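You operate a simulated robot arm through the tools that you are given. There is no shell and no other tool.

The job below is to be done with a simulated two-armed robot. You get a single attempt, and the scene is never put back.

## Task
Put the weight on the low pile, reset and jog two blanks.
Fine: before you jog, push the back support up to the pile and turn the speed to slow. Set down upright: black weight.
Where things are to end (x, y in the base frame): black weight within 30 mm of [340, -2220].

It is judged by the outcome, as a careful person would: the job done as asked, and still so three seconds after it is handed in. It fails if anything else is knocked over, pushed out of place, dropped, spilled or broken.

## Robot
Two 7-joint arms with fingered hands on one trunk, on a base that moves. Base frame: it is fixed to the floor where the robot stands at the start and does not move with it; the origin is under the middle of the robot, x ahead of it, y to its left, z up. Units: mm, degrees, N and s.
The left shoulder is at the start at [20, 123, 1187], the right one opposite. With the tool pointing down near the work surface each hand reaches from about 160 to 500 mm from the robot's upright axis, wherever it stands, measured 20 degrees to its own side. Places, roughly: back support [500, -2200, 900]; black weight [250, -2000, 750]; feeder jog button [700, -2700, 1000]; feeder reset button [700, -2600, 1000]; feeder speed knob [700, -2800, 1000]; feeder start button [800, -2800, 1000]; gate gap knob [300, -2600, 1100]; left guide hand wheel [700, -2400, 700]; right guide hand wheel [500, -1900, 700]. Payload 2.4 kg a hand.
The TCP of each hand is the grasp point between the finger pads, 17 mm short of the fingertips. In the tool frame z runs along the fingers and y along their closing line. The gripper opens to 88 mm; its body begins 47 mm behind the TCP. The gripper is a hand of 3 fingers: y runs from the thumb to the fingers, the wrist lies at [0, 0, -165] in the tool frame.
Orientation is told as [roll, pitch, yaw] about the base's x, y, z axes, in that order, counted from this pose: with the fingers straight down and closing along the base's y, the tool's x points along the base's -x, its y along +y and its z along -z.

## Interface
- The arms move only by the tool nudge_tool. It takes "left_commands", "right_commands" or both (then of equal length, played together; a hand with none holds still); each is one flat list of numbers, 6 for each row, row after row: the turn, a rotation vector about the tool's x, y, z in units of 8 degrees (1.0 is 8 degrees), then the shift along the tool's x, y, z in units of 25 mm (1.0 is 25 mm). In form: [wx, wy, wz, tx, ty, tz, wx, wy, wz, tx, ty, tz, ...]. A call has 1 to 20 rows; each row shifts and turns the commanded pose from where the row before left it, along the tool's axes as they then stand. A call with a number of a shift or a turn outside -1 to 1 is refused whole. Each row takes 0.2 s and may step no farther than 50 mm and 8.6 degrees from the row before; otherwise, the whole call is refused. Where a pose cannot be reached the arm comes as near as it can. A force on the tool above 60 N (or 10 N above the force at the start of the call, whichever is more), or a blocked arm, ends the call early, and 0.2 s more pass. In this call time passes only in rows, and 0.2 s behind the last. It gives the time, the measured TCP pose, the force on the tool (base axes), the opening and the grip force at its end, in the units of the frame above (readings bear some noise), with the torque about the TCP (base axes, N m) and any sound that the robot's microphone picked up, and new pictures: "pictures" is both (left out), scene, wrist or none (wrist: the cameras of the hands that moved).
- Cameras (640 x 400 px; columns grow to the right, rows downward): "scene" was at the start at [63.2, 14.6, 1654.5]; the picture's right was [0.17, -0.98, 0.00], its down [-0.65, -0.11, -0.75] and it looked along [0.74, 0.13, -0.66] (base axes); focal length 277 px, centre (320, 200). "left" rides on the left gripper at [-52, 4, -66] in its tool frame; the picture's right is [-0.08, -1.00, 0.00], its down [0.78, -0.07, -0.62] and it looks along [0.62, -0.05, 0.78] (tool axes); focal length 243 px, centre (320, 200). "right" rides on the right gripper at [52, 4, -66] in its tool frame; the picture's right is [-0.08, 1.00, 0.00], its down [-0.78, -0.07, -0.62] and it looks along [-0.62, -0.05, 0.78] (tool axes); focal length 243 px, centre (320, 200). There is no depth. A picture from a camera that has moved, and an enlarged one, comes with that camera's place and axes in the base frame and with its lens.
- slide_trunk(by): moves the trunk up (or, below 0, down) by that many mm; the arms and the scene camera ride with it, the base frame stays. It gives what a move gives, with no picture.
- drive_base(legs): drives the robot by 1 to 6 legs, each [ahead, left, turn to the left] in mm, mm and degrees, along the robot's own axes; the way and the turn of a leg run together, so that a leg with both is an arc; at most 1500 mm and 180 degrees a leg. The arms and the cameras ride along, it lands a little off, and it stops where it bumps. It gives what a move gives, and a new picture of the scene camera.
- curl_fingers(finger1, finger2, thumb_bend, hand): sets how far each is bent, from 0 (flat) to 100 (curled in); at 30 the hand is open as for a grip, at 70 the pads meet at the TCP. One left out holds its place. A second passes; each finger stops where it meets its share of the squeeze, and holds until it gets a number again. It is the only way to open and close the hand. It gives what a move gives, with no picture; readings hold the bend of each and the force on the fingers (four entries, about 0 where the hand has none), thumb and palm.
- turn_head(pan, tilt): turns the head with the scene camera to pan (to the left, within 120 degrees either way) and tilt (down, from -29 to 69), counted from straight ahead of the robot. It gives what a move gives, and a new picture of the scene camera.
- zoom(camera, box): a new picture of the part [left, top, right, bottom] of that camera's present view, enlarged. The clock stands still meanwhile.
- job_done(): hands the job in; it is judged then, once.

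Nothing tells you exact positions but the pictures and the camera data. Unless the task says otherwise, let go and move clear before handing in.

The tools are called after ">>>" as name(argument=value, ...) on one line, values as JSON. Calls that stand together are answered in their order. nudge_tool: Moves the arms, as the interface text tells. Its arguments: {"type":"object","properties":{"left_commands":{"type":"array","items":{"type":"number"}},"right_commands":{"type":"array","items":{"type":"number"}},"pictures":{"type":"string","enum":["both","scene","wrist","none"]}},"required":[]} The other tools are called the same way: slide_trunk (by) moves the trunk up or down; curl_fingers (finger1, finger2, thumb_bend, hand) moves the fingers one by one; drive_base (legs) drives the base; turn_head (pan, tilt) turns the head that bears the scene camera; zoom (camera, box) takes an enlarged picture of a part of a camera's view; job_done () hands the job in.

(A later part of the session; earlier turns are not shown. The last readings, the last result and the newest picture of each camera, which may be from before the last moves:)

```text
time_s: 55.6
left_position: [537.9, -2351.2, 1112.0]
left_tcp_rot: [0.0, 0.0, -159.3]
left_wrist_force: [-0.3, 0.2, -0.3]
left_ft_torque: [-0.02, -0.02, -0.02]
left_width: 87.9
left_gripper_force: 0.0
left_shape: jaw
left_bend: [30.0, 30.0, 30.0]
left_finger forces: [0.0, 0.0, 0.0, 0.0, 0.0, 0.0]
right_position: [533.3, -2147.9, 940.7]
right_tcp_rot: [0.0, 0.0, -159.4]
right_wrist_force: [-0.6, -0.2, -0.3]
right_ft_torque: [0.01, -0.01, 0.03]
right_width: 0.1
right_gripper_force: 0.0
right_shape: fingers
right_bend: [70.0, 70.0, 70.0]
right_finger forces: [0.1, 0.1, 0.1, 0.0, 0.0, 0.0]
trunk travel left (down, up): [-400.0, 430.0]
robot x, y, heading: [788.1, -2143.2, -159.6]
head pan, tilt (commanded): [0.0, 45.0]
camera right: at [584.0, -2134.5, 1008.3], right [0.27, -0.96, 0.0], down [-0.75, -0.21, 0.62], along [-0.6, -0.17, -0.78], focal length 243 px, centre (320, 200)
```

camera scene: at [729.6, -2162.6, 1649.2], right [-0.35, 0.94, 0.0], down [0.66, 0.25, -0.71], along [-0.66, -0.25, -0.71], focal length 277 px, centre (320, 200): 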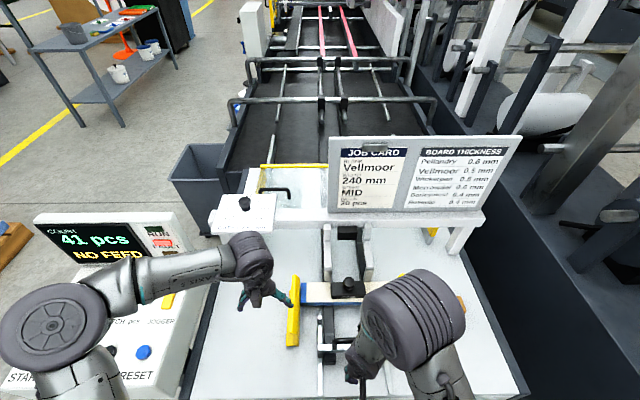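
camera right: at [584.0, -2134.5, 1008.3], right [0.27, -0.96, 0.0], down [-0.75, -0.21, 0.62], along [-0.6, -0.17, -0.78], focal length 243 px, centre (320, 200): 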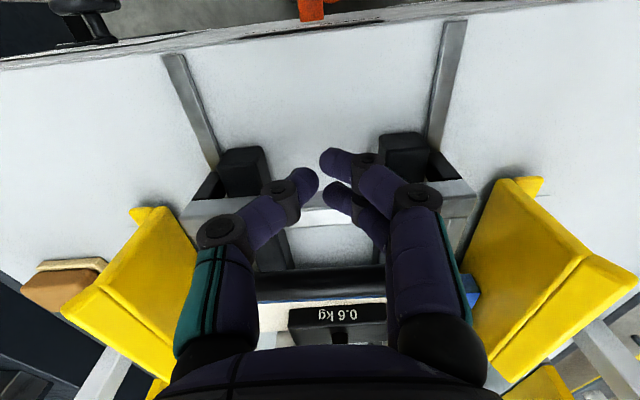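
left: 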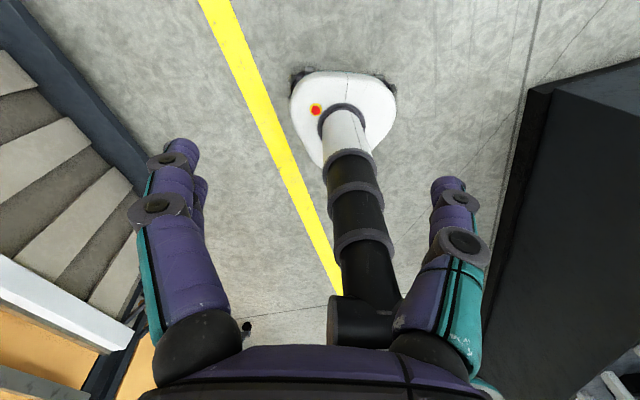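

>>> nudge_tool(right_commands=[0, 0, 0, -0.3, 0, 0, 0, 0, 0, -0.3, 0, 0], pictures="wrist")

>>> nudge_tool(right_commands=[0, 0, 0, -0.2, 0, 0, 0, 0, 0, -0.2, 0, 0], pictures="both")

```text
time_s: 56.2
left_position: [538.1, -2351.1, 1112.5]
left_tcp_rot: [0.1, 0.0, -159.3]
left_wrist_force: [-0.4, 0.3, 0.9]
left_ft_torque: [0.01, 0.02, -0.01]
left_width: 87.9
left_gripper_force: 0.1
left_shape: jaw
left_bend: [30.0, 30.0, 30.0]
left_finger forces: [0.0, 0.0, 0.0, 0.0, 0.0, 0.0]
right_position: [518.3, -2153.8, 942.0]
right_tcp_rot: [0.0, -0.1, -159.2]
right_wrist_force: [-0.4, 0.7, 0.2]
right_ft_torque: [0.01, 0.0, 0.01]
right_width: 0.0
right_gripper_force: 0.0
right_shape: fingers
right_bend: [70.0, 70.0, 70.0]
right_finger forces: [0.0, 0.1, 0.0, 0.0, 0.0, 0.0]
trunk travel left (down, up): [-400.0, 430.0]
robot x, y, heading: [787.7, -2142.7, -159.4]
head pan, tilt (commanded): [0.0, 45.0]
camera right: at [570.3, -2140.3, 1008.4], right [0.27, -0.96, 0.0], down [-0.75, -0.21, 0.62], along [-0.6, -0.17, -0.78], focal length 243 px, centre (320, 200)
```

right: 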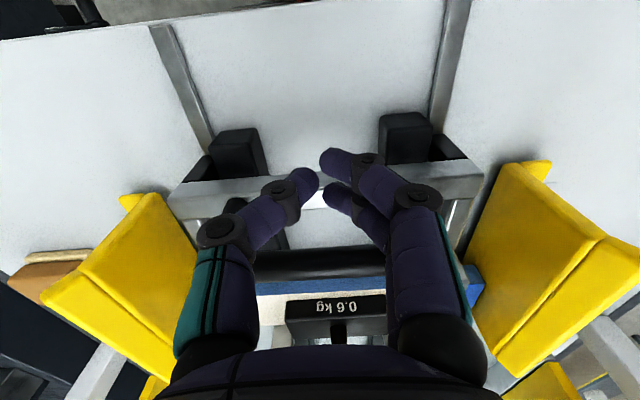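

```text
time_s: 56.8
left_position: [538.0, -2351.6, 1112.2]
left_tcp_rot: [0.0, -0.1, -159.4]
left_wrist_force: [-0.3, 0.2, 0.0]
left_ft_torque: [-0.04, 0.0, 0.0]
left_width: 87.9
left_gripper_force: 0.0
left_shape: jaw
left_bend: [30.0, 30.0, 30.0]
left_finger forces: [0.0, 0.0, 0.0, 0.0, 0.0, 0.0]
right_position: [508.8, -2157.7, 942.8]
right_tcp_rot: [0.0, -0.1, -159.4]
right_wrist_force: [0.7, 0.2, 0.6]
right_ft_torque: [-0.04, 0.02, 0.0]
right_width: 0.0
right_gripper_force: 0.0
right_shape: fingers
right_bend: [70.0, 70.0, 70.0]
right_finger forces: [0.0, 0.0, 0.0, 0.0, 0.0, 0.0]
trunk travel left (down, up): [-400.0, 430.0]
robot x, y, heading: [787.4, -2135.9, -159.3]
head pan, tilt (commanded): [0.0, 45.0]
camera scene: at [729.6, -2162.4, 1649.2], right [-0.35, 0.94, 0.0], down [0.66, 0.25, -0.71], along [-0.66, -0.25, -0.71], focal length 277 px, centre (320, 200)
camera right: at [559.8, -2144.1, 1008.2], right [0.27, -0.96, 0.0], down [-0.75, -0.21, 0.62], along [-0.6, -0.17, -0.78], focal length 243 px, centre (320, 200)
```

scene: 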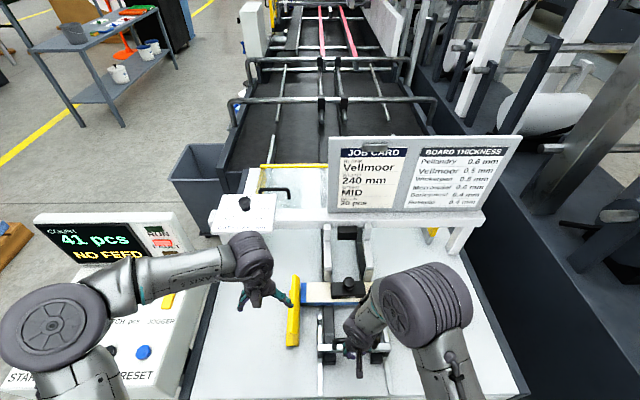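
right: 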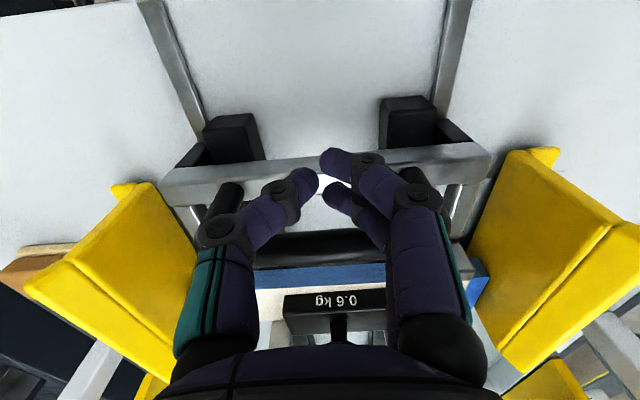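

The handle bar is now about 20 mm ahead of the TCP. I continue in small steps until the force rises.

>>> nudge_tool(right_commands=[0, 0, 0, -0.2, 0, 0, 0, 0, 0, -0.2, 0, 0], pictures="none")

>>> nudge_tool(right_commands=[0, 0, 0, -0.2, 0, 0, 0, 0, 0, -0.2, 0, 0], pictures="both")

```text
time_s: 57.4
left_position: [539.7, -2352.0, 1112.0]
left_tcp_rot: [0.0, -0.1, -159.2]
left_wrist_force: [0.3, 0.8, -0.5]
left_ft_torque: [0.02, 0.02, 0.01]
left_width: 87.8
left_gripper_force: 0.1
left_shape: jaw
left_bend: [30.0, 30.0, 30.0]
left_finger forces: [0.0, 0.0, 0.0, 0.0, 0.1, 0.0]
right_position: [500.4, -2160.3, 942.8]
right_tcp_rot: [-0.1, 0.0, -159.3]
right_wrist_force: [1.9, -0.2, -0.6]
right_ft_torque: [0.02, -0.01, 0.04]
right_width: 0.0
right_gripper_force: 0.8
right_shape: fingers
right_bend: [70.0, 70.0, 70.0]
right_finger forces: [0.0, 1.5, 0.0, 0.0, 0.0, 0.1]
trunk travel left (down, up): [-400.0, 430.0]
robot x, y, heading: [789.7, -2140.9, -159.2]
head pan, tilt (commanded): [0.0, 45.0]
```

```text
time_s: 58.0
left_position: [537.8, -2351.5, 1111.7]
left_tcp_rot: [-0.1, 0.0, -159.3]
left_wrist_force: [1.0, 0.2, 0.3]
left_ft_torque: [0.03, 0.01, 0.02]
left_width: 87.8
left_gripper_force: 0.1
left_shape: jaw
left_bend: [30.0, 30.0, 30.0]
left_finger forces: [0.0, 0.0, 0.0, 0.0, 0.0, 0.1]
right_position: [490.4, -2161.3, 942.1]
right_tcp_rot: [0.0, 0.0, -159.3]
right_wrist_force: [1.1, -0.5, -1.1]
right_ft_torque: [-0.02, -0.02, 0.05]
right_width: 0.0
right_gripper_force: 0.9
right_shape: fingers
right_bend: [70.0, 69.0, 70.0]
right_finger forces: [0.1, 1.4, 0.0, 0.0, 0.0, 0.0]
trunk travel left (down, up): [-400.0, 430.0]
robot x, y, heading: [789.5, -2140.1, -159.4]
head pan, tilt (commanded): [0.0, 45.0]
camera scene: at [729.8, -2162.4, 1649.2], right [-0.35, 0.94, 0.0], down [0.66, 0.25, -0.71], along [-0.66, -0.25, -0.71], focal length 277 px, centre (320, 200)
camera right: at [542.8, -2149.6, 1008.9], right [0.27, -0.96, 0.0], down [-0.75, -0.21, 0.62], along [-0.6, -0.17, -0.78], focal length 243 px, centre (320, 200)
```

scene: 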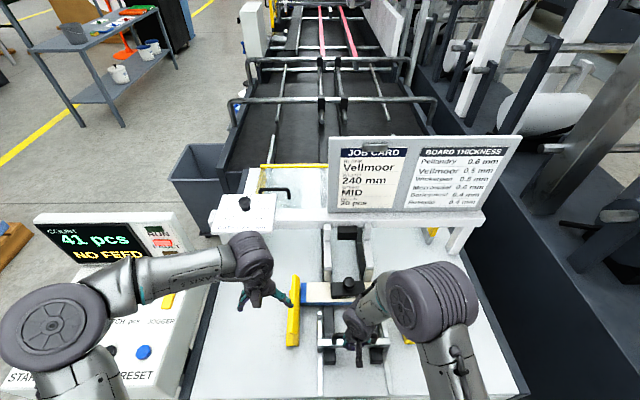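
right: 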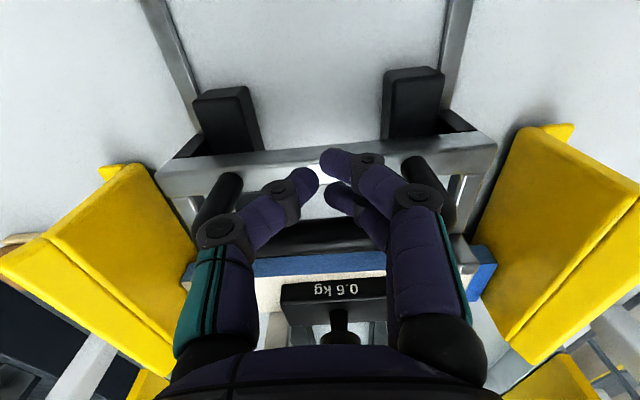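

Contact made with only about 1.5 N — the support slides freely. I check the remaining gap to the pile.

>>> zoom(camera="scene", box=[280, 260, 410, 350])

>>> zoom(camera="right", box=[140, 200, 500, 330])

```text
4.44 times, centred on (345, 305) of scene
camera zoom: at [729.8, -2162.4, 1649.2], right [-0.35, 0.94, 0.0], down [0.66, 0.25, -0.71], along [-0.66, -0.25, -0.71], focal length 1232 px, centre (209, -267)
```

zoom: 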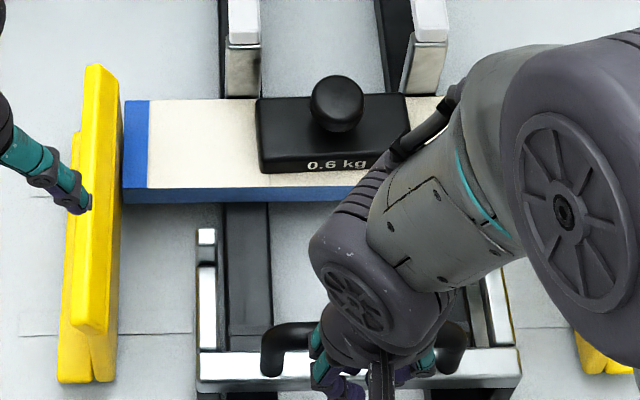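

```text
1.78 times, centred on (320, 265) of right
camera zoom: at [542.8, -2149.6, 1008.9], right [0.27, -0.96, 0.0], down [-0.75, -0.21, 0.62], along [-0.6, -0.17, -0.78], focal length 431 px, centre (320, 84)
```

zoom: 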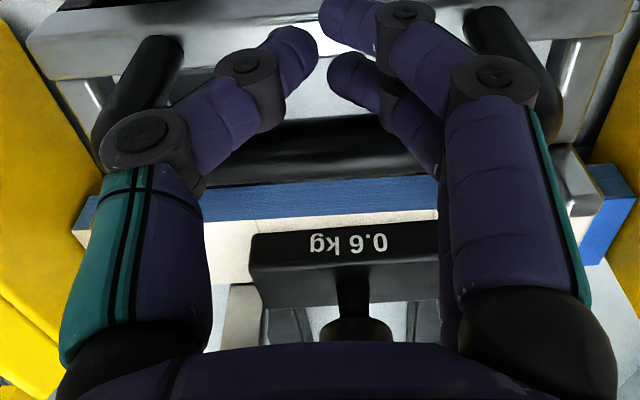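

About 25–35 mm of gap remains. I keep pushing gently.

>>> nudge_tool(right_commands=[0, 0, 0, -0.2, 0, 0, 0, 0, 0, -0.2, 0, 0], pictures="none")

>>> nudge_tool(right_commands=[0, 0, 0, -0.2, 0, 0], pictures="wrist")

>>> zoom(camera="scene", box=[280, 260, 410, 350])

```text
time_s: 58.6
left_position: [538.3, -2351.9, 1112.5]
left_tcp_rot: [-0.1, 0.0, -159.3]
left_wrist_force: [-0.8, 0.1, 0.6]
left_ft_torque: [-0.03, 0.02, -0.01]
left_width: 87.9
left_gripper_force: 0.1
left_shape: jaw
left_bend: [30.0, 30.0, 30.0]
left_finger forces: [0.1, 0.1, 0.1, 0.1, 0.0, 0.1]
right_position: [482.8, -2167.0, 941.1]
right_tcp_rot: [0.0, 0.0, -159.3]
right_wrist_force: [1.8, 0.6, 0.3]
right_ft_torque: [0.0, 0.02, 0.0]
right_width: 0.2
right_gripper_force: 0.7
right_shape: fingers
right_bend: [70.0, 69.0, 70.0]
right_finger forces: [0.0, 1.5, 0.1, 0.1, 0.1, 0.0]
trunk travel left (down, up): [-400.0, 430.0]
robot x, y, heading: [787.2, -2140.6, -159.2]
head pan, tilt (commanded): [0.0, 45.0]
```

```text
time_s: 59.0
left_position: [538.3, -2351.3, 1112.2]
left_tcp_rot: [0.0, 0.0, -159.3]
left_wrist_force: [-0.1, 0.4, 0.8]
left_ft_torque: [-0.05, -0.01, 0.01]
left_width: 87.9
left_gripper_force: 0.1
left_shape: jaw
left_bend: [30.0, 30.0, 30.0]
left_finger forces: [0.0, 0.0, 0.0, 0.1, 0.0, 0.0]
right_position: [476.2, -2168.5, 942.6]
right_tcp_rot: [0.0, 0.0, -159.3]
right_wrist_force: [1.2, 0.2, 0.7]
right_ft_torque: [-0.01, 0.02, 0.05]
right_width: 0.3
right_gripper_force: 1.1
right_shape: fingers
right_bend: [70.0, 69.0, 70.0]
right_finger forces: [0.0, 1.4, 0.0, 0.0, 0.1, 0.0]
trunk travel left (down, up): [-400.0, 430.0]
robot x, y, heading: [787.8, -2138.1, -159.4]
head pan, tilt (commanded): [0.0, 45.0]
camera right: at [527.8, -2155.7, 1008.5], right [0.27, -0.96, 0.0], down [-0.75, -0.21, 0.62], along [-0.6, -0.17, -0.78], focal length 243 px, centre (320, 200)
```

right: 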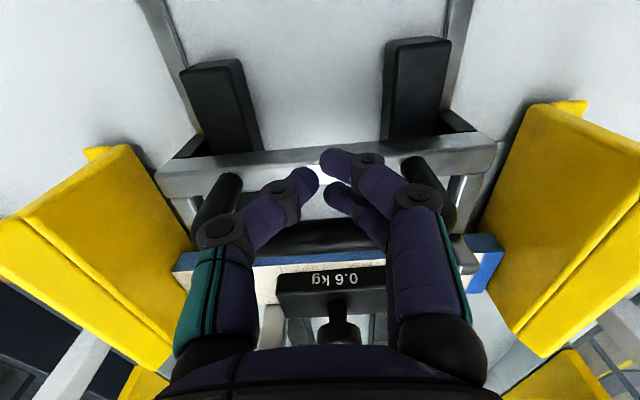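

```text
4.44 times, centred on (345, 305) of scene
camera zoom: at [729.7, -2162.4, 1649.2], right [-0.35, 0.94, 0.0], down [0.66, 0.25, -0.71], along [-0.66, -0.25, -0.71], focal length 1232 px, centre (209, -267)
```

zoom: 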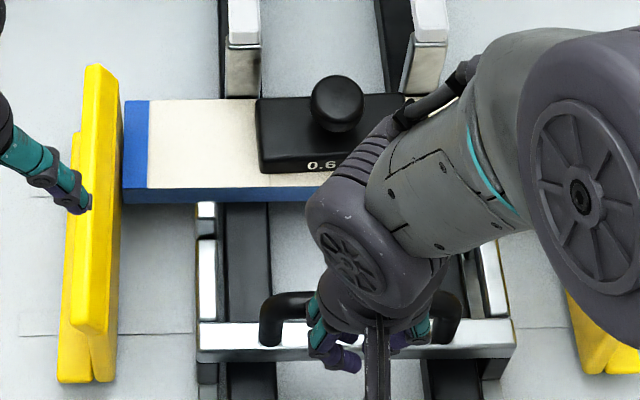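

The arm ends are now roughly 15–20 mm from the pile edge. I continue 5 mm at a time.

>>> nudge_tool(right_commands=[0, 0, 0, -0.2, 0, 0], pictures="none")

>>> nudge_tool(right_commands=[0, 0, 0, -0.16, 0, 0], pictures="wrist")

>>> zoom(camera="scene", box=[280, 260, 410, 350])

```text
time_s: 59.4
left_position: [539.2, -2350.7, 1111.9]
left_tcp_rot: [0.0, -0.1, -159.3]
left_wrist_force: [-0.4, 0.1, -0.8]
left_ft_torque: [0.02, 0.03, 0.03]
left_width: 87.9
left_gripper_force: 0.1
left_shape: jaw
left_bend: [30.0, 30.0, 30.0]
left_finger forces: [0.0, 0.1, 0.0, 0.0, 0.0, 0.0]
right_position: [472.0, -2170.8, 942.8]
right_tcp_rot: [0.0, 0.0, -159.3]
right_wrist_force: [1.3, 0.0, 0.9]
right_ft_torque: [-0.01, 0.01, 0.09]
right_width: 0.0
right_gripper_force: 0.8
right_shape: fingers
right_bend: [70.0, 69.0, 70.0]
right_finger forces: [0.1, 1.4, 0.0, 0.1, 0.0, 0.1]
trunk travel left (down, up): [-400.0, 430.0]
robot x, y, heading: [785.3, -2139.5, -159.4]
head pan, tilt (commanded): [0.0, 45.0]
```

```text
time_s: 59.8
left_position: [538.9, -2351.3, 1112.0]
left_tcp_rot: [0.0, 0.0, -159.3]
left_wrist_force: [-0.1, 0.6, -0.7]
left_ft_torque: [-0.02, 0.03, -0.01]
left_width: 87.9
left_gripper_force: 0.0
left_shape: jaw
left_bend: [30.0, 30.0, 30.0]
left_finger forces: [0.0, 0.0, 0.1, 0.0, 0.0, 0.1]
right_position: [469.1, -2170.7, 941.0]
right_tcp_rot: [0.0, -0.1, -159.3]
right_wrist_force: [0.4, 0.1, 1.2]
right_ft_torque: [-0.01, 0.01, 0.03]
right_width: 0.1
right_gripper_force: 0.6
right_shape: fingers
right_bend: [70.0, 69.0, 70.0]
right_finger forces: [0.1, 1.4, 0.1, 0.1, 0.1, 0.0]
trunk travel left (down, up): [-400.0, 430.0]
robot x, y, heading: [790.5, -2140.2, -159.0]
head pan, tilt (commanded): [0.0, 45.0]
camera right: at [519.6, -2158.5, 1007.9], right [0.27, -0.96, 0.0], down [-0.75, -0.21, 0.62], along [-0.6, -0.17, -0.78], focal length 243 px, centre (320, 200)
```

right: 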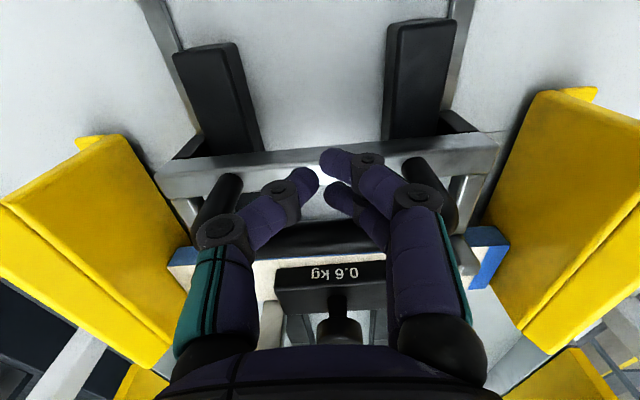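

```text
4.44 times, centred on (345, 305) of scene
camera zoom: at [729.7, -2162.4, 1649.2], right [-0.35, 0.94, 0.0], down [0.66, 0.25, -0.71], along [-0.66, -0.25, -0.71], focal length 1232 px, centre (209, -267)
```

zoom: 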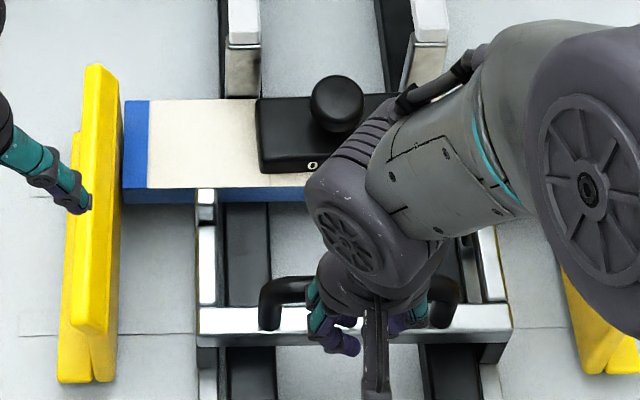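

The support's arm ends are nearly at the pile. I push on in 3 mm steps, watching for a force rise and for any movement of the pile.

>>> nudge_tool(right_commands=[0, 0, 0, -0.12, 0, 0], pictures="none")

>>> zoom(camera="scene", box=[290, 270, 360, 310])

>>> nudge_tool(right_commands=[0, 0, 0, -0.12, 0, 0], pictures="none")

>>> zoom(camera="scene", box=[290, 270, 360, 310])

```text
time_s: 60.2
left_position: [539.7, -2351.9, 1112.2]
left_tcp_rot: [0.0, 0.0, -159.3]
left_wrist_force: [-0.7, 0.2, 0.0]
left_ft_torque: [0.03, -0.01, 0.01]
left_width: 87.9
left_gripper_force: 0.1
left_shape: jaw
left_bend: [30.0, 30.0, 30.0]
left_finger forces: [0.0, 0.0, 0.1, 0.0, 0.0, 0.0]
right_position: [465.5, -2172.7, 941.7]
right_tcp_rot: [0.1, 0.0, -159.2]
right_wrist_force: [2.0, -0.6, 0.2]
right_ft_torque: [0.0, 0.02, 0.04]
right_width: 0.1
right_gripper_force: 0.6
right_shape: fingers
right_bend: [70.0, 69.0, 70.0]
right_finger forces: [0.1, 1.4, 0.1, 0.0, 0.1, 0.0]
trunk travel left (down, up): [-400.0, 430.0]
robot x, y, heading: [784.6, -2144.2, -159.2]
head pan, tilt (commanded): [0.0, 45.0]
```

```text
9.14 times, centred on (325, 290) of scene
camera zoom: at [729.7, -2162.4, 1649.2], right [-0.35, 0.94, 0.0], down [0.66, 0.25, -0.71], along [-0.66, -0.25, -0.71], focal length 2534 px, centre (274, -623)
```

zoom: 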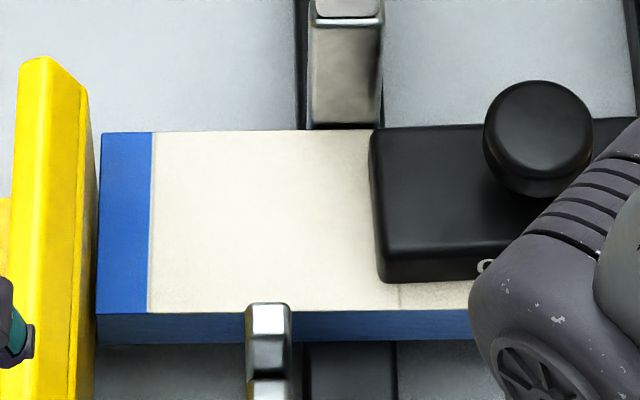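

```text
time_s: 60.6
left_position: [538.7, -2352.4, 1112.3]
left_tcp_rot: [0.1, 0.0, -159.4]
left_wrist_force: [0.4, -0.4, 0.3]
left_ft_torque: [-0.01, 0.0, 0.01]
left_width: 87.8
left_gripper_force: 0.0
left_shape: jaw
left_bend: [30.0, 30.0, 30.0]
left_finger forces: [0.0, 0.0, 0.1, 0.1, 0.0, 0.0]
right_position: [462.6, -2173.1, 942.0]
right_tcp_rot: [0.1, 0.0, -159.3]
right_wrist_force: [2.4, 0.5, -0.1]
right_ft_torque: [-0.01, 0.02, 0.04]
right_width: 0.1
right_gripper_force: 1.6
right_shape: fingers
right_bend: [70.0, 69.0, 70.0]
right_finger forces: [0.1, 1.3, 0.0, 0.1, 0.1, 0.1]
trunk travel left (down, up): [-400.0, 430.0]
robot x, y, heading: [786.5, -2142.0, -159.3]
head pan, tilt (commanded): [0.0, 45.0]
```

```text
9.14 times, centred on (325, 290) of scene
camera zoom: at [729.7, -2162.4, 1649.2], right [-0.35, 0.94, 0.0], down [0.66, 0.25, -0.71], along [-0.66, -0.25, -0.71], focal length 2534 px, centre (274, -623)
```

zoom: 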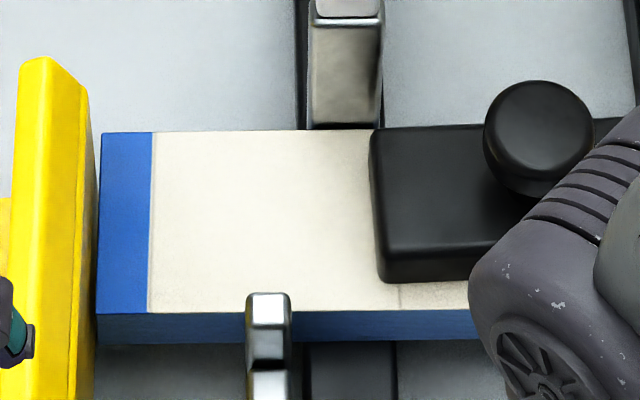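

The support posts are within a few millimetres of the pile. Now 2 mm steps with force checks.

>>> nudge_tool(right_commands=[0, 0, 0, -0.08, 0, 0], pictures="none")

>>> nudge_tool(right_commands=[0, 0, 0, -0.08, 0, 0], pictures="none")

>>> zoom(camera="scene", box=[290, 270, 360, 310])

```text
time_s: 61.0
left_position: [539.0, -2351.9, 1112.1]
left_tcp_rot: [-0.1, 0.0, -159.2]
left_wrist_force: [-0.1, -0.3, 0.5]
left_ft_torque: [-0.01, -0.01, -0.02]
left_width: 87.8
left_gripper_force: 0.0
left_shape: jaw
left_bend: [30.0, 30.0, 30.0]
left_finger forces: [0.0, 0.0, 0.0, 0.0, 0.0, 0.0]
right_position: [461.9, -2174.8, 941.4]
right_tcp_rot: [-0.1, 0.0, -159.2]
right_wrist_force: [1.0, 0.4, 0.4]
right_ft_torque: [-0.01, -0.01, 0.04]
right_width: 0.5
right_gripper_force: 1.0
right_shape: fingers
right_bend: [70.0, 70.0, 70.0]
right_finger forces: [0.0, 1.5, 0.0, 0.1, 0.1, 0.1]
trunk travel left (down, up): [-400.0, 430.0]
robot x, y, heading: [786.4, -2142.7, -159.3]
head pan, tilt (commanded): [0.0, 45.0]
```

```text
time_s: 61.4
left_position: [539.1, -2351.6, 1112.4]
left_tcp_rot: [0.1, 0.0, -159.2]
left_wrist_force: [0.2, -0.6, -0.1]
left_ft_torque: [0.01, 0.02, -0.01]
left_width: 88.1
left_gripper_force: 0.1
left_shape: jaw
left_bend: [30.0, 30.0, 30.0]
left_finger forces: [0.1, 0.0, 0.0, 0.1, 0.0, 0.0]
right_position: [458.8, -2175.9, 942.4]
right_tcp_rot: [0.0, 0.1, -159.4]
right_wrist_force: [1.9, -0.6, -0.5]
right_ft_torque: [0.02, 0.01, 0.04]
right_width: 0.0
right_gripper_force: 1.2
right_shape: fingers
right_bend: [70.0, 70.0, 70.0]
right_finger forces: [0.0, 1.4, 0.0, 0.0, 0.0, 0.1]
trunk travel left (down, up): [-400.0, 430.0]
robot x, y, heading: [785.6, -2139.2, -159.3]
head pan, tilt (commanded): [0.0, 45.0]
```

```text
9.14 times, centred on (325, 290) of scene
camera zoom: at [729.7, -2162.3, 1649.2], right [-0.35, 0.94, 0.0], down [0.66, 0.25, -0.71], along [-0.66, -0.25, -0.71], focal length 2534 px, centre (274, -623)
```

zoom: 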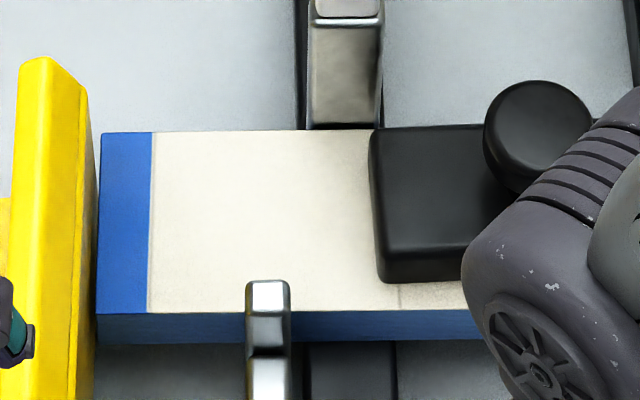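

>>> nudge_tool(right_commands=[0, 0, 0, -0.08, 0, 0], pictures="none")

>>> nudge_tool(right_commands=[0, 0, 0, -0.08, 0, 0], pictures="wrist")

>>> zoom(camera="scene", box=[290, 270, 360, 310])

>>> zoom(camera="right", box=[380, 180, 560, 300])

```text
time_s: 61.8
left_position: [538.4, -2350.1, 1112.3]
left_tcp_rot: [0.0, 0.0, -159.3]
left_wrist_force: [-0.2, -0.4, 0.1]
left_ft_torque: [-0.04, 0.04, 0.0]
left_width: 88.0
left_gripper_force: 0.1
left_shape: jaw
left_bend: [30.0, 30.0, 30.0]
left_finger forces: [0.0, 0.0, 0.0, 0.0, 0.1, 0.0]
right_position: [457.6, -2176.6, 941.7]
right_tcp_rot: [0.0, 0.0, -159.4]
right_wrist_force: [0.6, 0.7, -0.3]
right_ft_torque: [-0.01, -0.02, 0.0]
right_width: 0.0
right_gripper_force: 0.7
right_shape: fingers
right_bend: [70.0, 70.0, 70.0]
right_finger forces: [0.1, 1.4, 0.0, 0.0, 0.0, 0.0]
trunk travel left (down, up): [-400.0, 430.0]
robot x, y, heading: [789.0, -2140.9, -159.3]
head pan, tilt (commanded): [0.0, 45.0]
```

```text
time_s: 62.2
left_position: [538.4, -2351.2, 1112.2]
left_tcp_rot: [0.0, 0.0, -159.4]
left_wrist_force: [-0.2, -0.1, -0.7]
left_ft_torque: [-0.03, -0.03, -0.01]
left_width: 88.0
left_gripper_force: 0.0
left_shape: jaw
left_bend: [30.0, 30.0, 30.0]
left_finger forces: [0.0, 0.0, 0.0, 0.0, 0.0, 0.1]
right_position: [455.3, -2176.9, 942.4]
right_tcp_rot: [0.0, 0.0, -159.2]
right_wrist_force: [1.9, 1.1, 0.8]
right_ft_torque: [-0.02, 0.02, 0.02]
right_width: 0.1
right_gripper_force: 0.7
right_shape: fingers
right_bend: [70.0, 70.0, 70.0]
right_finger forces: [0.0, 1.6, 0.0, 0.0, 0.1, 0.1]
trunk travel left (down, up): [-400.0, 430.0]
robot x, y, heading: [786.6, -2138.7, -159.1]
head pan, tilt (commanded): [0.0, 45.0]
camera right: at [507.2, -2164.6, 1008.2], right [0.27, -0.96, 0.0], down [-0.75, -0.21, 0.62], along [-0.6, -0.17, -0.78], focal length 243 px, centre (320, 200)
```

right: 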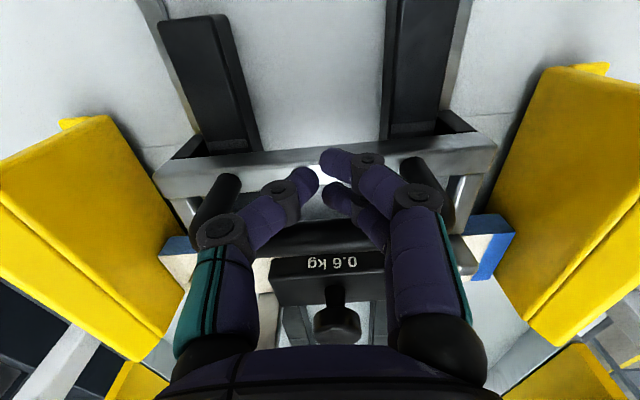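

```text
9.14 times, centred on (325, 290) of scene
camera zoom: at [729.8, -2162.4, 1649.2], right [-0.35, 0.94, 0.0], down [0.66, 0.25, -0.71], along [-0.66, -0.25, -0.71], focal length 2534 px, centre (274, -623)
```

zoom: 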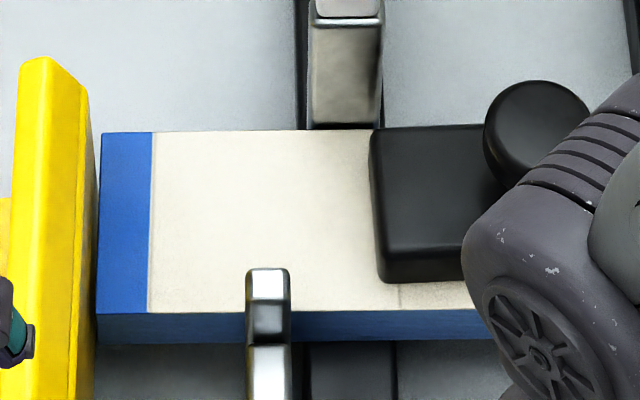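

```text
3.33 times, centred on (470, 240) of right
camera zoom: at [507.2, -2164.6, 1008.2], right [0.27, -0.96, 0.0], down [-0.75, -0.21, 0.62], along [-0.6, -0.17, -0.78], focal length 809 px, centre (-180, 67)
```

zoom: 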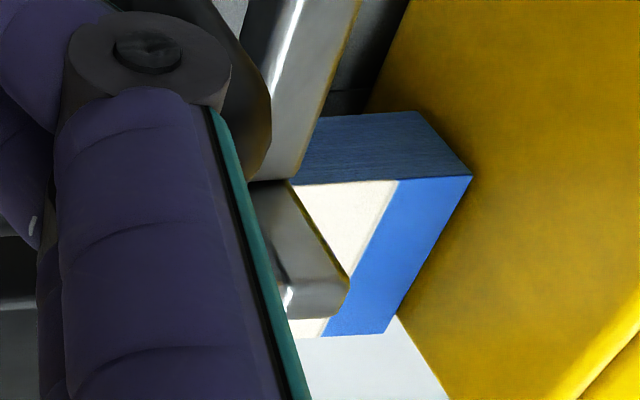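

The posts stand taller than I assumed, so roughly 6–8 mm remain. I continue in 2 mm steps.

>>> nudge_tool(right_commands=[0, 0, 0, -0.08, 0, 0], pictures="none")

>>> nudge_tool(right_commands=[0, 0, 0, -0.08, 0, 0], pictures="none")

>>> zoom(camera="scene", box=[290, 270, 360, 310])

```text
time_s: 62.6
left_position: [539.1, -2351.8, 1112.7]
left_tcp_rot: [0.1, 0.0, -159.3]
left_wrist_force: [0.3, 0.4, -0.5]
left_ft_torque: [0.0, 0.01, -0.02]
left_width: 88.0
left_gripper_force: 0.1
left_shape: jaw
left_bend: [30.0, 30.0, 30.0]
left_finger forces: [0.1, 0.0, 0.0, 0.1, 0.0, 0.1]
right_position: [453.6, -2178.1, 941.3]
right_tcp_rot: [0.0, 0.0, -159.2]
right_wrist_force: [2.5, 0.7, 0.5]
right_ft_torque: [0.02, 0.0, 0.05]
right_width: 0.1
right_gripper_force: 1.3
right_shape: fingers
right_bend: [70.0, 70.0, 70.0]
right_finger forces: [0.1, 2.7, 0.0, 0.1, 0.0, 0.1]
trunk travel left (down, up): [-400.0, 430.0]
robot x, y, heading: [786.6, -2142.5, -159.4]
head pan, tilt (commanded): [0.0, 45.0]
```

```text
time_s: 63.0
left_position: [540.2, -2351.4, 1111.8]
left_tcp_rot: [0.1, -0.1, -159.2]
left_wrist_force: [-0.6, 0.4, 0.6]
left_ft_torque: [-0.01, -0.04, -0.01]
left_width: 87.8
left_gripper_force: 0.0
left_shape: jaw
left_bend: [30.0, 30.0, 30.0]
left_finger forces: [0.1, 0.0, 0.0, 0.0, 0.1, 0.1]
right_position: [452.5, -2177.3, 943.0]
right_tcp_rot: [0.0, 0.2, -159.2]
right_wrist_force: [8.1, 3.0, -2.0]
right_ft_torque: [0.0, -0.06, 0.17]
right_width: 0.1
right_gripper_force: 4.3
right_shape: fingers
right_bend: [70.0, 70.0, 70.0]
right_finger forces: [0.0, 8.4, 0.0, 0.0, 0.0, 0.0]
trunk travel left (down, up): [-400.0, 430.0]
robot x, y, heading: [786.2, -2138.4, -159.3]
head pan, tilt (commanded): [0.0, 45.0]
```

```text
9.14 times, centred on (325, 290) of scene
camera zoom: at [731.1, -2161.8, 1649.2], right [-0.35, 0.94, 0.0], down [0.66, 0.25, -0.71], along [-0.66, -0.25, -0.71], focal length 2534 px, centre (274, -623)
```

zoom: 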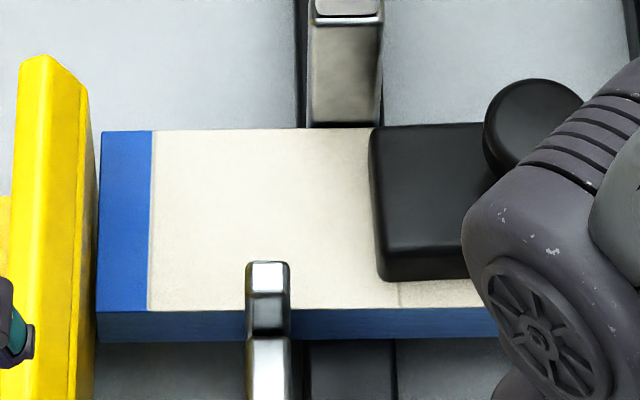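

The force jumped from 2.5 to about 8.5 N: the support is against the pile, and the pile hasn't shifted relative to the guides. I back off and raise the hand to inspect.

>>> nudge_tool(right_commands=[0, 0, 0, 0.3, 0, 0, 0, 0, 0, 0.8, 0, 0, 0, 0, 0, 1, 0, 0, 0, 0, 0, 1, 0, 0, 0, 0, 0, 0, 0, -1, 0, 0, 0, 0, 0, -1, 0, 0, 0, 0, 0, -1, 0, 0, 0, 0, 0, -1, 0, 0, 0, 0, 0, -1], pictures="both")

>>> zoom(camera="scene", box=[270, 250, 430, 350])

>>> zoom(camera="right", box=[190, 100, 450, 262])

```text
time_s: 65.0
left_position: [538.5, -2351.6, 1112.4]
left_tcp_rot: [0.0, 0.1, -159.3]
left_wrist_force: [0.0, -0.9, -0.4]
left_ft_torque: [0.02, 0.01, -0.01]
left_width: 87.8
left_gripper_force: 0.1
left_shape: jaw
left_bend: [30.0, 30.0, 30.0]
left_finger forces: [0.1, 0.0, 0.0, 0.1, 0.0, 0.0]
right_position: [522.8, -2149.6, 1066.3]
right_tcp_rot: [0.0, 0.1, -159.3]
right_wrist_force: [-0.8, 1.7, 1.0]
right_ft_torque: [-0.03, 0.04, -0.02]
right_width: 0.0
right_gripper_force: 0.1
right_shape: fingers
right_bend: [70.0, 70.0, 70.0]
right_finger forces: [0.0, 0.0, 0.0, 0.0, 0.0, 0.1]
trunk travel left (down, up): [-400.0, 430.0]
robot x, y, heading: [787.6, -2138.4, -159.3]
head pan, tilt (commanded): [0.0, 45.0]
camera scene: at [729.8, -2162.1, 1649.2], right [-0.35, 0.94, 0.0], down [0.66, 0.25, -0.71], along [-0.66, -0.25, -0.71], focal length 277 px, centre (320, 200)
camera right: at [574.7, -2137.5, 1133.5], right [0.27, -0.96, 0.0], down [-0.75, -0.21, 0.62], along [-0.6, -0.17, -0.78], focal length 243 px, centre (320, 200)
```

scene: 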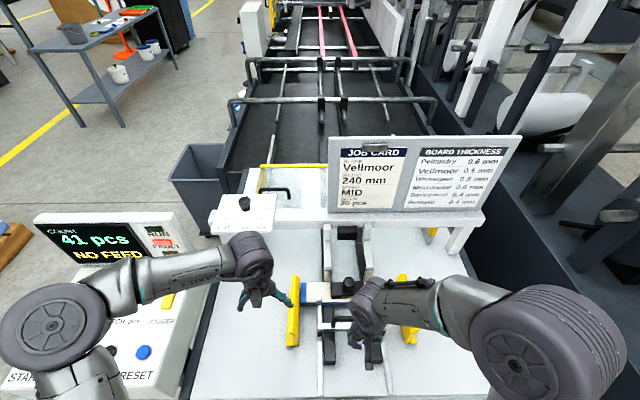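
right: 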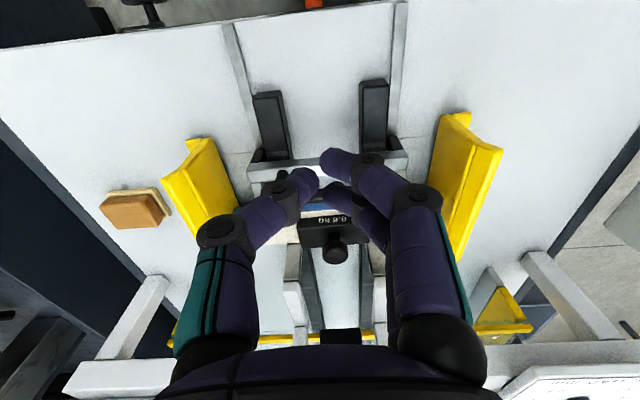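

```text
4.00 times, centred on (350, 300) of scene
camera zoom: at [729.8, -2162.1, 1649.2], right [-0.35, 0.94, 0.0], down [0.66, 0.25, -0.71], along [-0.66, -0.25, -0.71], focal length 1108 px, centre (200, -200)
```

zoom: 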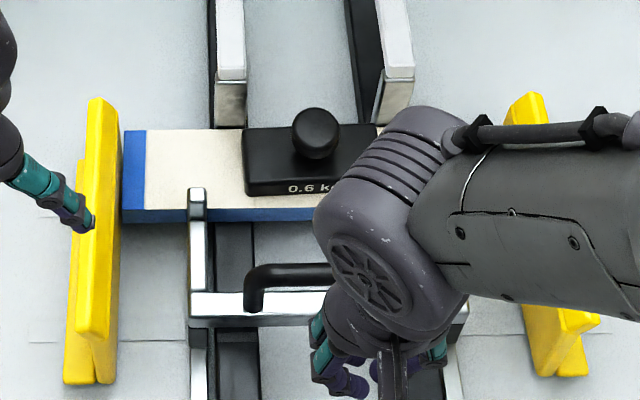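

```text
2.46 times, centred on (320, 181) of right
camera zoom: at [574.7, -2137.5, 1133.5], right [0.27, -0.96, 0.0], down [-0.75, -0.21, 0.62], along [-0.6, -0.17, -0.78], focal length 597 px, centre (320, 247)
```

zoom: 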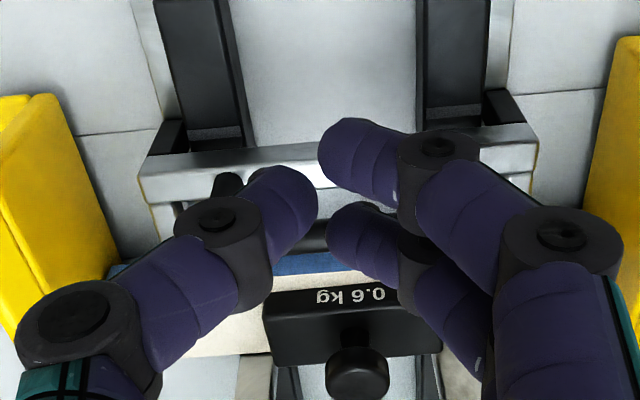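

The support is snug against the pile and the weight is undisturbed. Now for the control box: I back off and drive left in front of it.

>>> drive_base(legs=[[-110, 0, 0], [0, 400, 0]])

>>> turn_head(pan=0, tilt=52)

```text
time_s: 68.3
left_position: [780.4, -2687.4, 1110.9]
left_tcp_rot: [0.0, 0.0, -159.3]
left_wrist_force: [-0.7, -0.5, -0.2]
left_ft_torque: [-0.01, 0.02, 0.03]
left_width: 88.2
left_gripper_force: 0.1
left_shape: jaw
left_bend: [30.0, 30.0, 30.0]
left_finger forces: [0.0, 0.1, 0.1, 0.0, 0.0, 0.0]
right_position: [766.1, -2486.0, 1065.9]
right_tcp_rot: [0.0, 0.1, -159.3]
right_wrist_force: [0.8, -0.6, 0.4]
right_ft_torque: [-0.03, 0.01, -0.01]
right_width: 0.1
right_gripper_force: 0.0
right_shape: fingers
right_bend: [70.0, 70.0, 70.0]
right_finger forces: [0.1, 0.1, 0.1, 0.0, 0.0, 0.1]
trunk travel left (down, up): [-400.0, 430.0]
robot x, y, heading: [1029.7, -2474.5, -159.3]
head pan, tilt (commanded): [0.0, 45.0]
camera scene: at [972.5, -2498.4, 1649.2], right [-0.35, 0.94, 0.0], down [0.66, 0.25, -0.71], along [-0.66, -0.25, -0.71], focal length 277 px, centre (320, 200)
```

scene: 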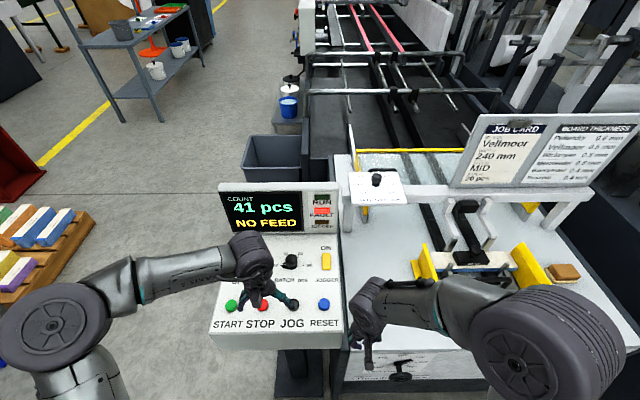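

```text
time_s: 69.0
left_position: [781.0, -2686.4, 1113.2]
left_tcp_rot: [0.1, 0.0, -159.4]
left_wrist_force: [-0.2, -0.5, -1.0]
left_ft_torque: [-0.02, -0.03, 0.0]
left_width: 87.9
left_gripper_force: 0.1
left_shape: jaw
left_bend: [30.0, 30.0, 30.0]
left_finger forces: [0.0, 0.1, 0.0, 0.0, 0.0, 0.0]
right_position: [766.4, -2485.4, 1066.4]
right_tcp_rot: [0.0, 0.0, -159.4]
right_wrist_force: [-0.1, -0.5, 0.2]
right_ft_torque: [0.03, -0.01, 0.05]
right_width: 0.2
right_gripper_force: 0.1
right_shape: fingers
right_bend: [70.0, 70.0, 70.0]
right_finger forces: [0.1, 0.0, 0.1, 0.0, 0.0, 0.1]
trunk travel left (down, up): [-400.0, 430.0]
robot x, y, heading: [1031.0, -2473.2, -159.3]
head pan, tilt (commanded): [0.0, 52.0]
camera scene: at [978.0, -2495.1, 1639.7], right [-0.35, 0.94, 0.0], down [0.74, 0.28, -0.62], along [-0.58, -0.22, -0.79], focal length 277 px, centre (320, 200)
```

scene: 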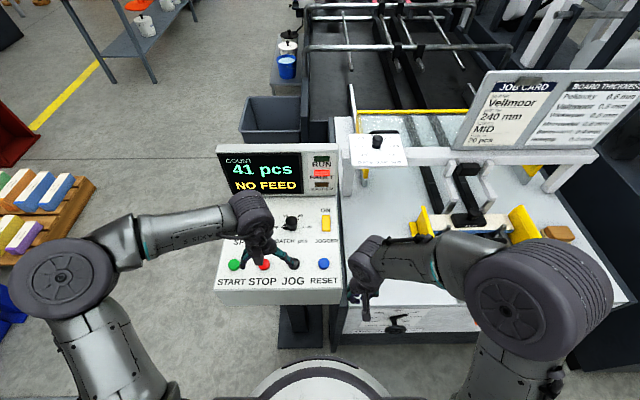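

I'm in front of the control box; reset is at about (685,-2597,981), jog 76 mm to its left. The left hand blocks the panel view, so I pull it back and left.

>>> nudge_tool(left_commands=[0, 0, 0, 0.8, 0.9, 0, 0, 0, 0, 0.8, 0.9, 0, 0, 0, 0, 0.8, 0.9, 0, 0, 0, 0, 0.8, 0.9, 0, 0, 0, 0, 0.8, 0.9, 0], pictures="scene")

>>> zoom(camera="scene", box=[200, 130, 360, 310])

```text
time_s: 70.2
left_position: [915.3, -2758.0, 1111.4]
left_tcp_rot: [0.1, 0.0, -159.5]
left_wrist_force: [0.2, 0.3, 0.5]
left_ft_torque: [-0.01, 0.01, -0.03]
left_width: 87.6
left_gripper_force: 0.1
left_shape: jaw
left_bend: [30.0, 30.0, 30.0]
left_finger forces: [0.1, 0.1, 0.0, 0.0, 0.0, 0.0]
right_position: [765.8, -2485.8, 1067.5]
right_tcp_rot: [-0.1, 0.0, -159.4]
right_wrist_force: [0.3, 0.5, 0.1]
right_ft_torque: [-0.02, -0.02, 0.02]
right_width: 0.0
right_gripper_force: 0.1
right_shape: fingers
right_bend: [70.0, 70.0, 70.0]
right_finger forces: [0.1, 0.0, 0.0, 0.1, 0.1, 0.1]
trunk travel left (down, up): [-400.0, 430.0]
robot x, y, heading: [1028.8, -2475.9, -159.5]
head pan, tilt (commanded): [0.0, 52.0]
camera scene: at [978.8, -2495.7, 1639.6], right [-0.35, 0.94, 0.0], down [0.74, 0.28, -0.62], along [-0.58, -0.22, -0.79], focal length 277 px, centre (320, 200)
```

scene: 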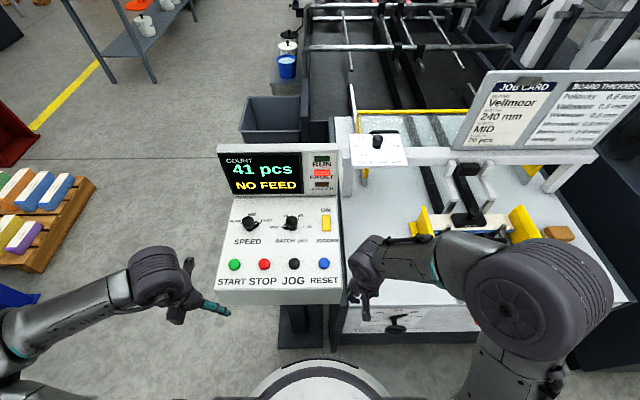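

```text
2.22 times, centred on (280, 220) of scene
camera zoom: at [978.8, -2495.7, 1639.6], right [-0.35, 0.94, 0.0], down [0.74, 0.28, -0.62], along [-0.58, -0.22, -0.79], focal length 616 px, centre (409, 156)
```

zoom: 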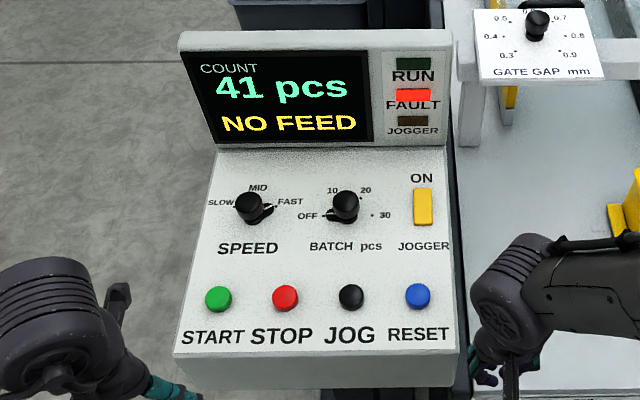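

Clear view of the panel now. I zoom closely on the speed knob and its marks.

>>> zoom(camera="scene", box=[220, 205, 320, 250])

>>> zoom(camera="scene", box=[235, 205, 275, 230])

```text
6.40 times, centred on (270, 228) of scene
camera zoom: at [978.8, -2495.7, 1639.6], right [-0.35, 0.94, 0.0], down [0.74, 0.28, -0.62], along [-0.58, -0.22, -0.79], focal length 1774 px, centre (640, 24)
```

zoom: 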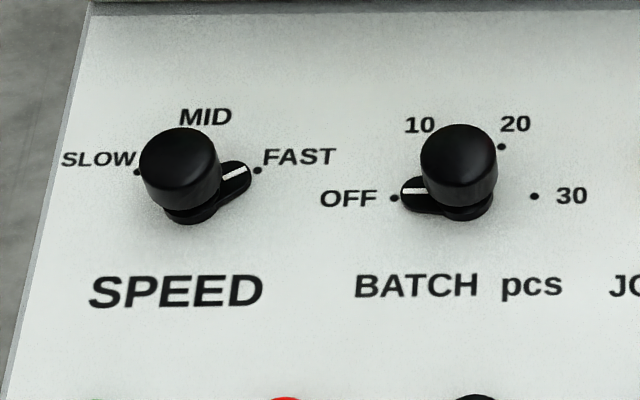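

```text
16.00 times, centred on (255, 218) of scene
camera zoom: at [978.8, -2495.7, 1639.6], right [-0.35, 0.94, 0.0], down [0.74, 0.28, -0.62], along [-0.58, -0.22, -0.79], focal length 4434 px, centre (1360, -80)
```

zoom: 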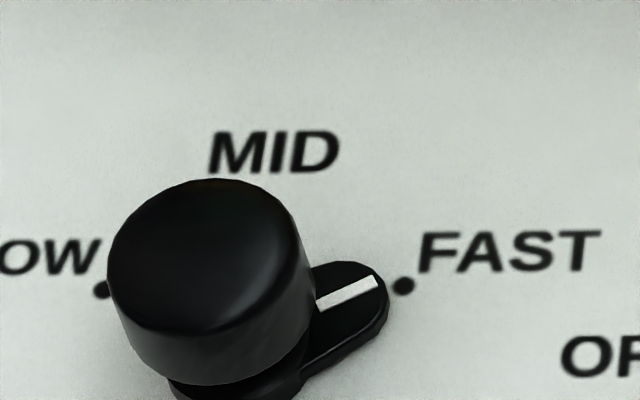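

The speed pointer is at FAST; SLOW is 120° counter-clockwise. Panel is horizontal at z≈972, knob axis ≈(652,-2830) with its top at z≈1006. I shift left and slightly forward so the right hand can do all three controls.

>>> drive_base(legs=[[0, 213, 0], [60, 0, 0]])

>>> zoom(camera="right", box=[0, 0, 640, 400])

```text
time_s: 72.4
left_position: [933.5, -2978.7, 1110.2]
left_tcp_rot: [-0.1, 0.1, -159.3]
left_wrist_force: [0.4, 0.5, -0.2]
left_ft_torque: [-0.02, 0.05, 0.01]
left_width: 88.1
left_gripper_force: 0.1
left_shape: jaw
left_bend: [30.0, 30.0, 30.0]
left_finger forces: [0.0, 0.1, 0.0, 0.0, 0.0, 0.1]
right_position: [781.9, -2707.2, 1067.2]
right_tcp_rot: [0.0, 0.2, -159.2]
right_wrist_force: [-0.4, 0.2, -0.1]
right_ft_torque: [0.08, 0.01, 0.01]
right_width: 0.0
right_gripper_force: 0.0
right_shape: fingers
right_bend: [70.0, 70.0, 70.0]
right_finger forces: [0.0, 0.0, 0.0, 0.0, 0.0, 0.0]
trunk travel left (down, up): [-400.0, 430.0]
robot x, y, heading: [1048.2, -2696.1, -159.4]
head pan, tilt (commanded): [0.0, 52.0]
camera scene: at [994.5, -2716.7, 1639.5], right [-0.36, 0.93, 0.0], down [0.74, 0.28, -0.61], along [-0.57, -0.22, -0.79], focal length 277 px, centre (320, 200)
```

scene: 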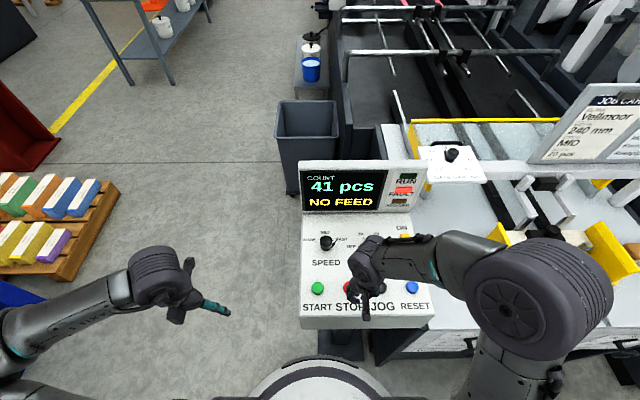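

```text
1.00 times, centred on (320, 200) of right (not enlarged: the box is as wide or as high as the picture)
camera zoom: at [834.1, -2694.4, 1132.8], right [0.28, -0.96, 0.0], down [-0.75, -0.22, 0.62], along [-0.6, -0.17, -0.78], focal length 243 px, centre (320, 200)
```

zoom: 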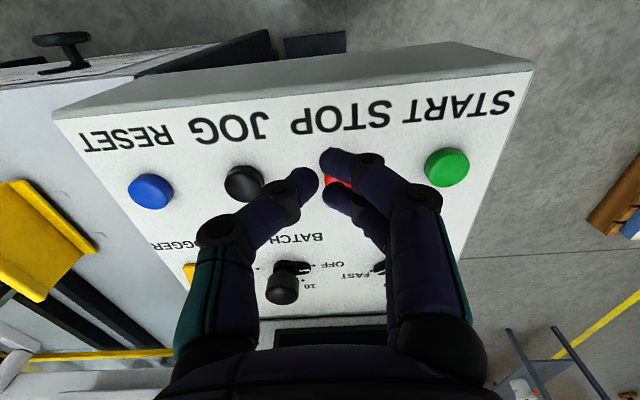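

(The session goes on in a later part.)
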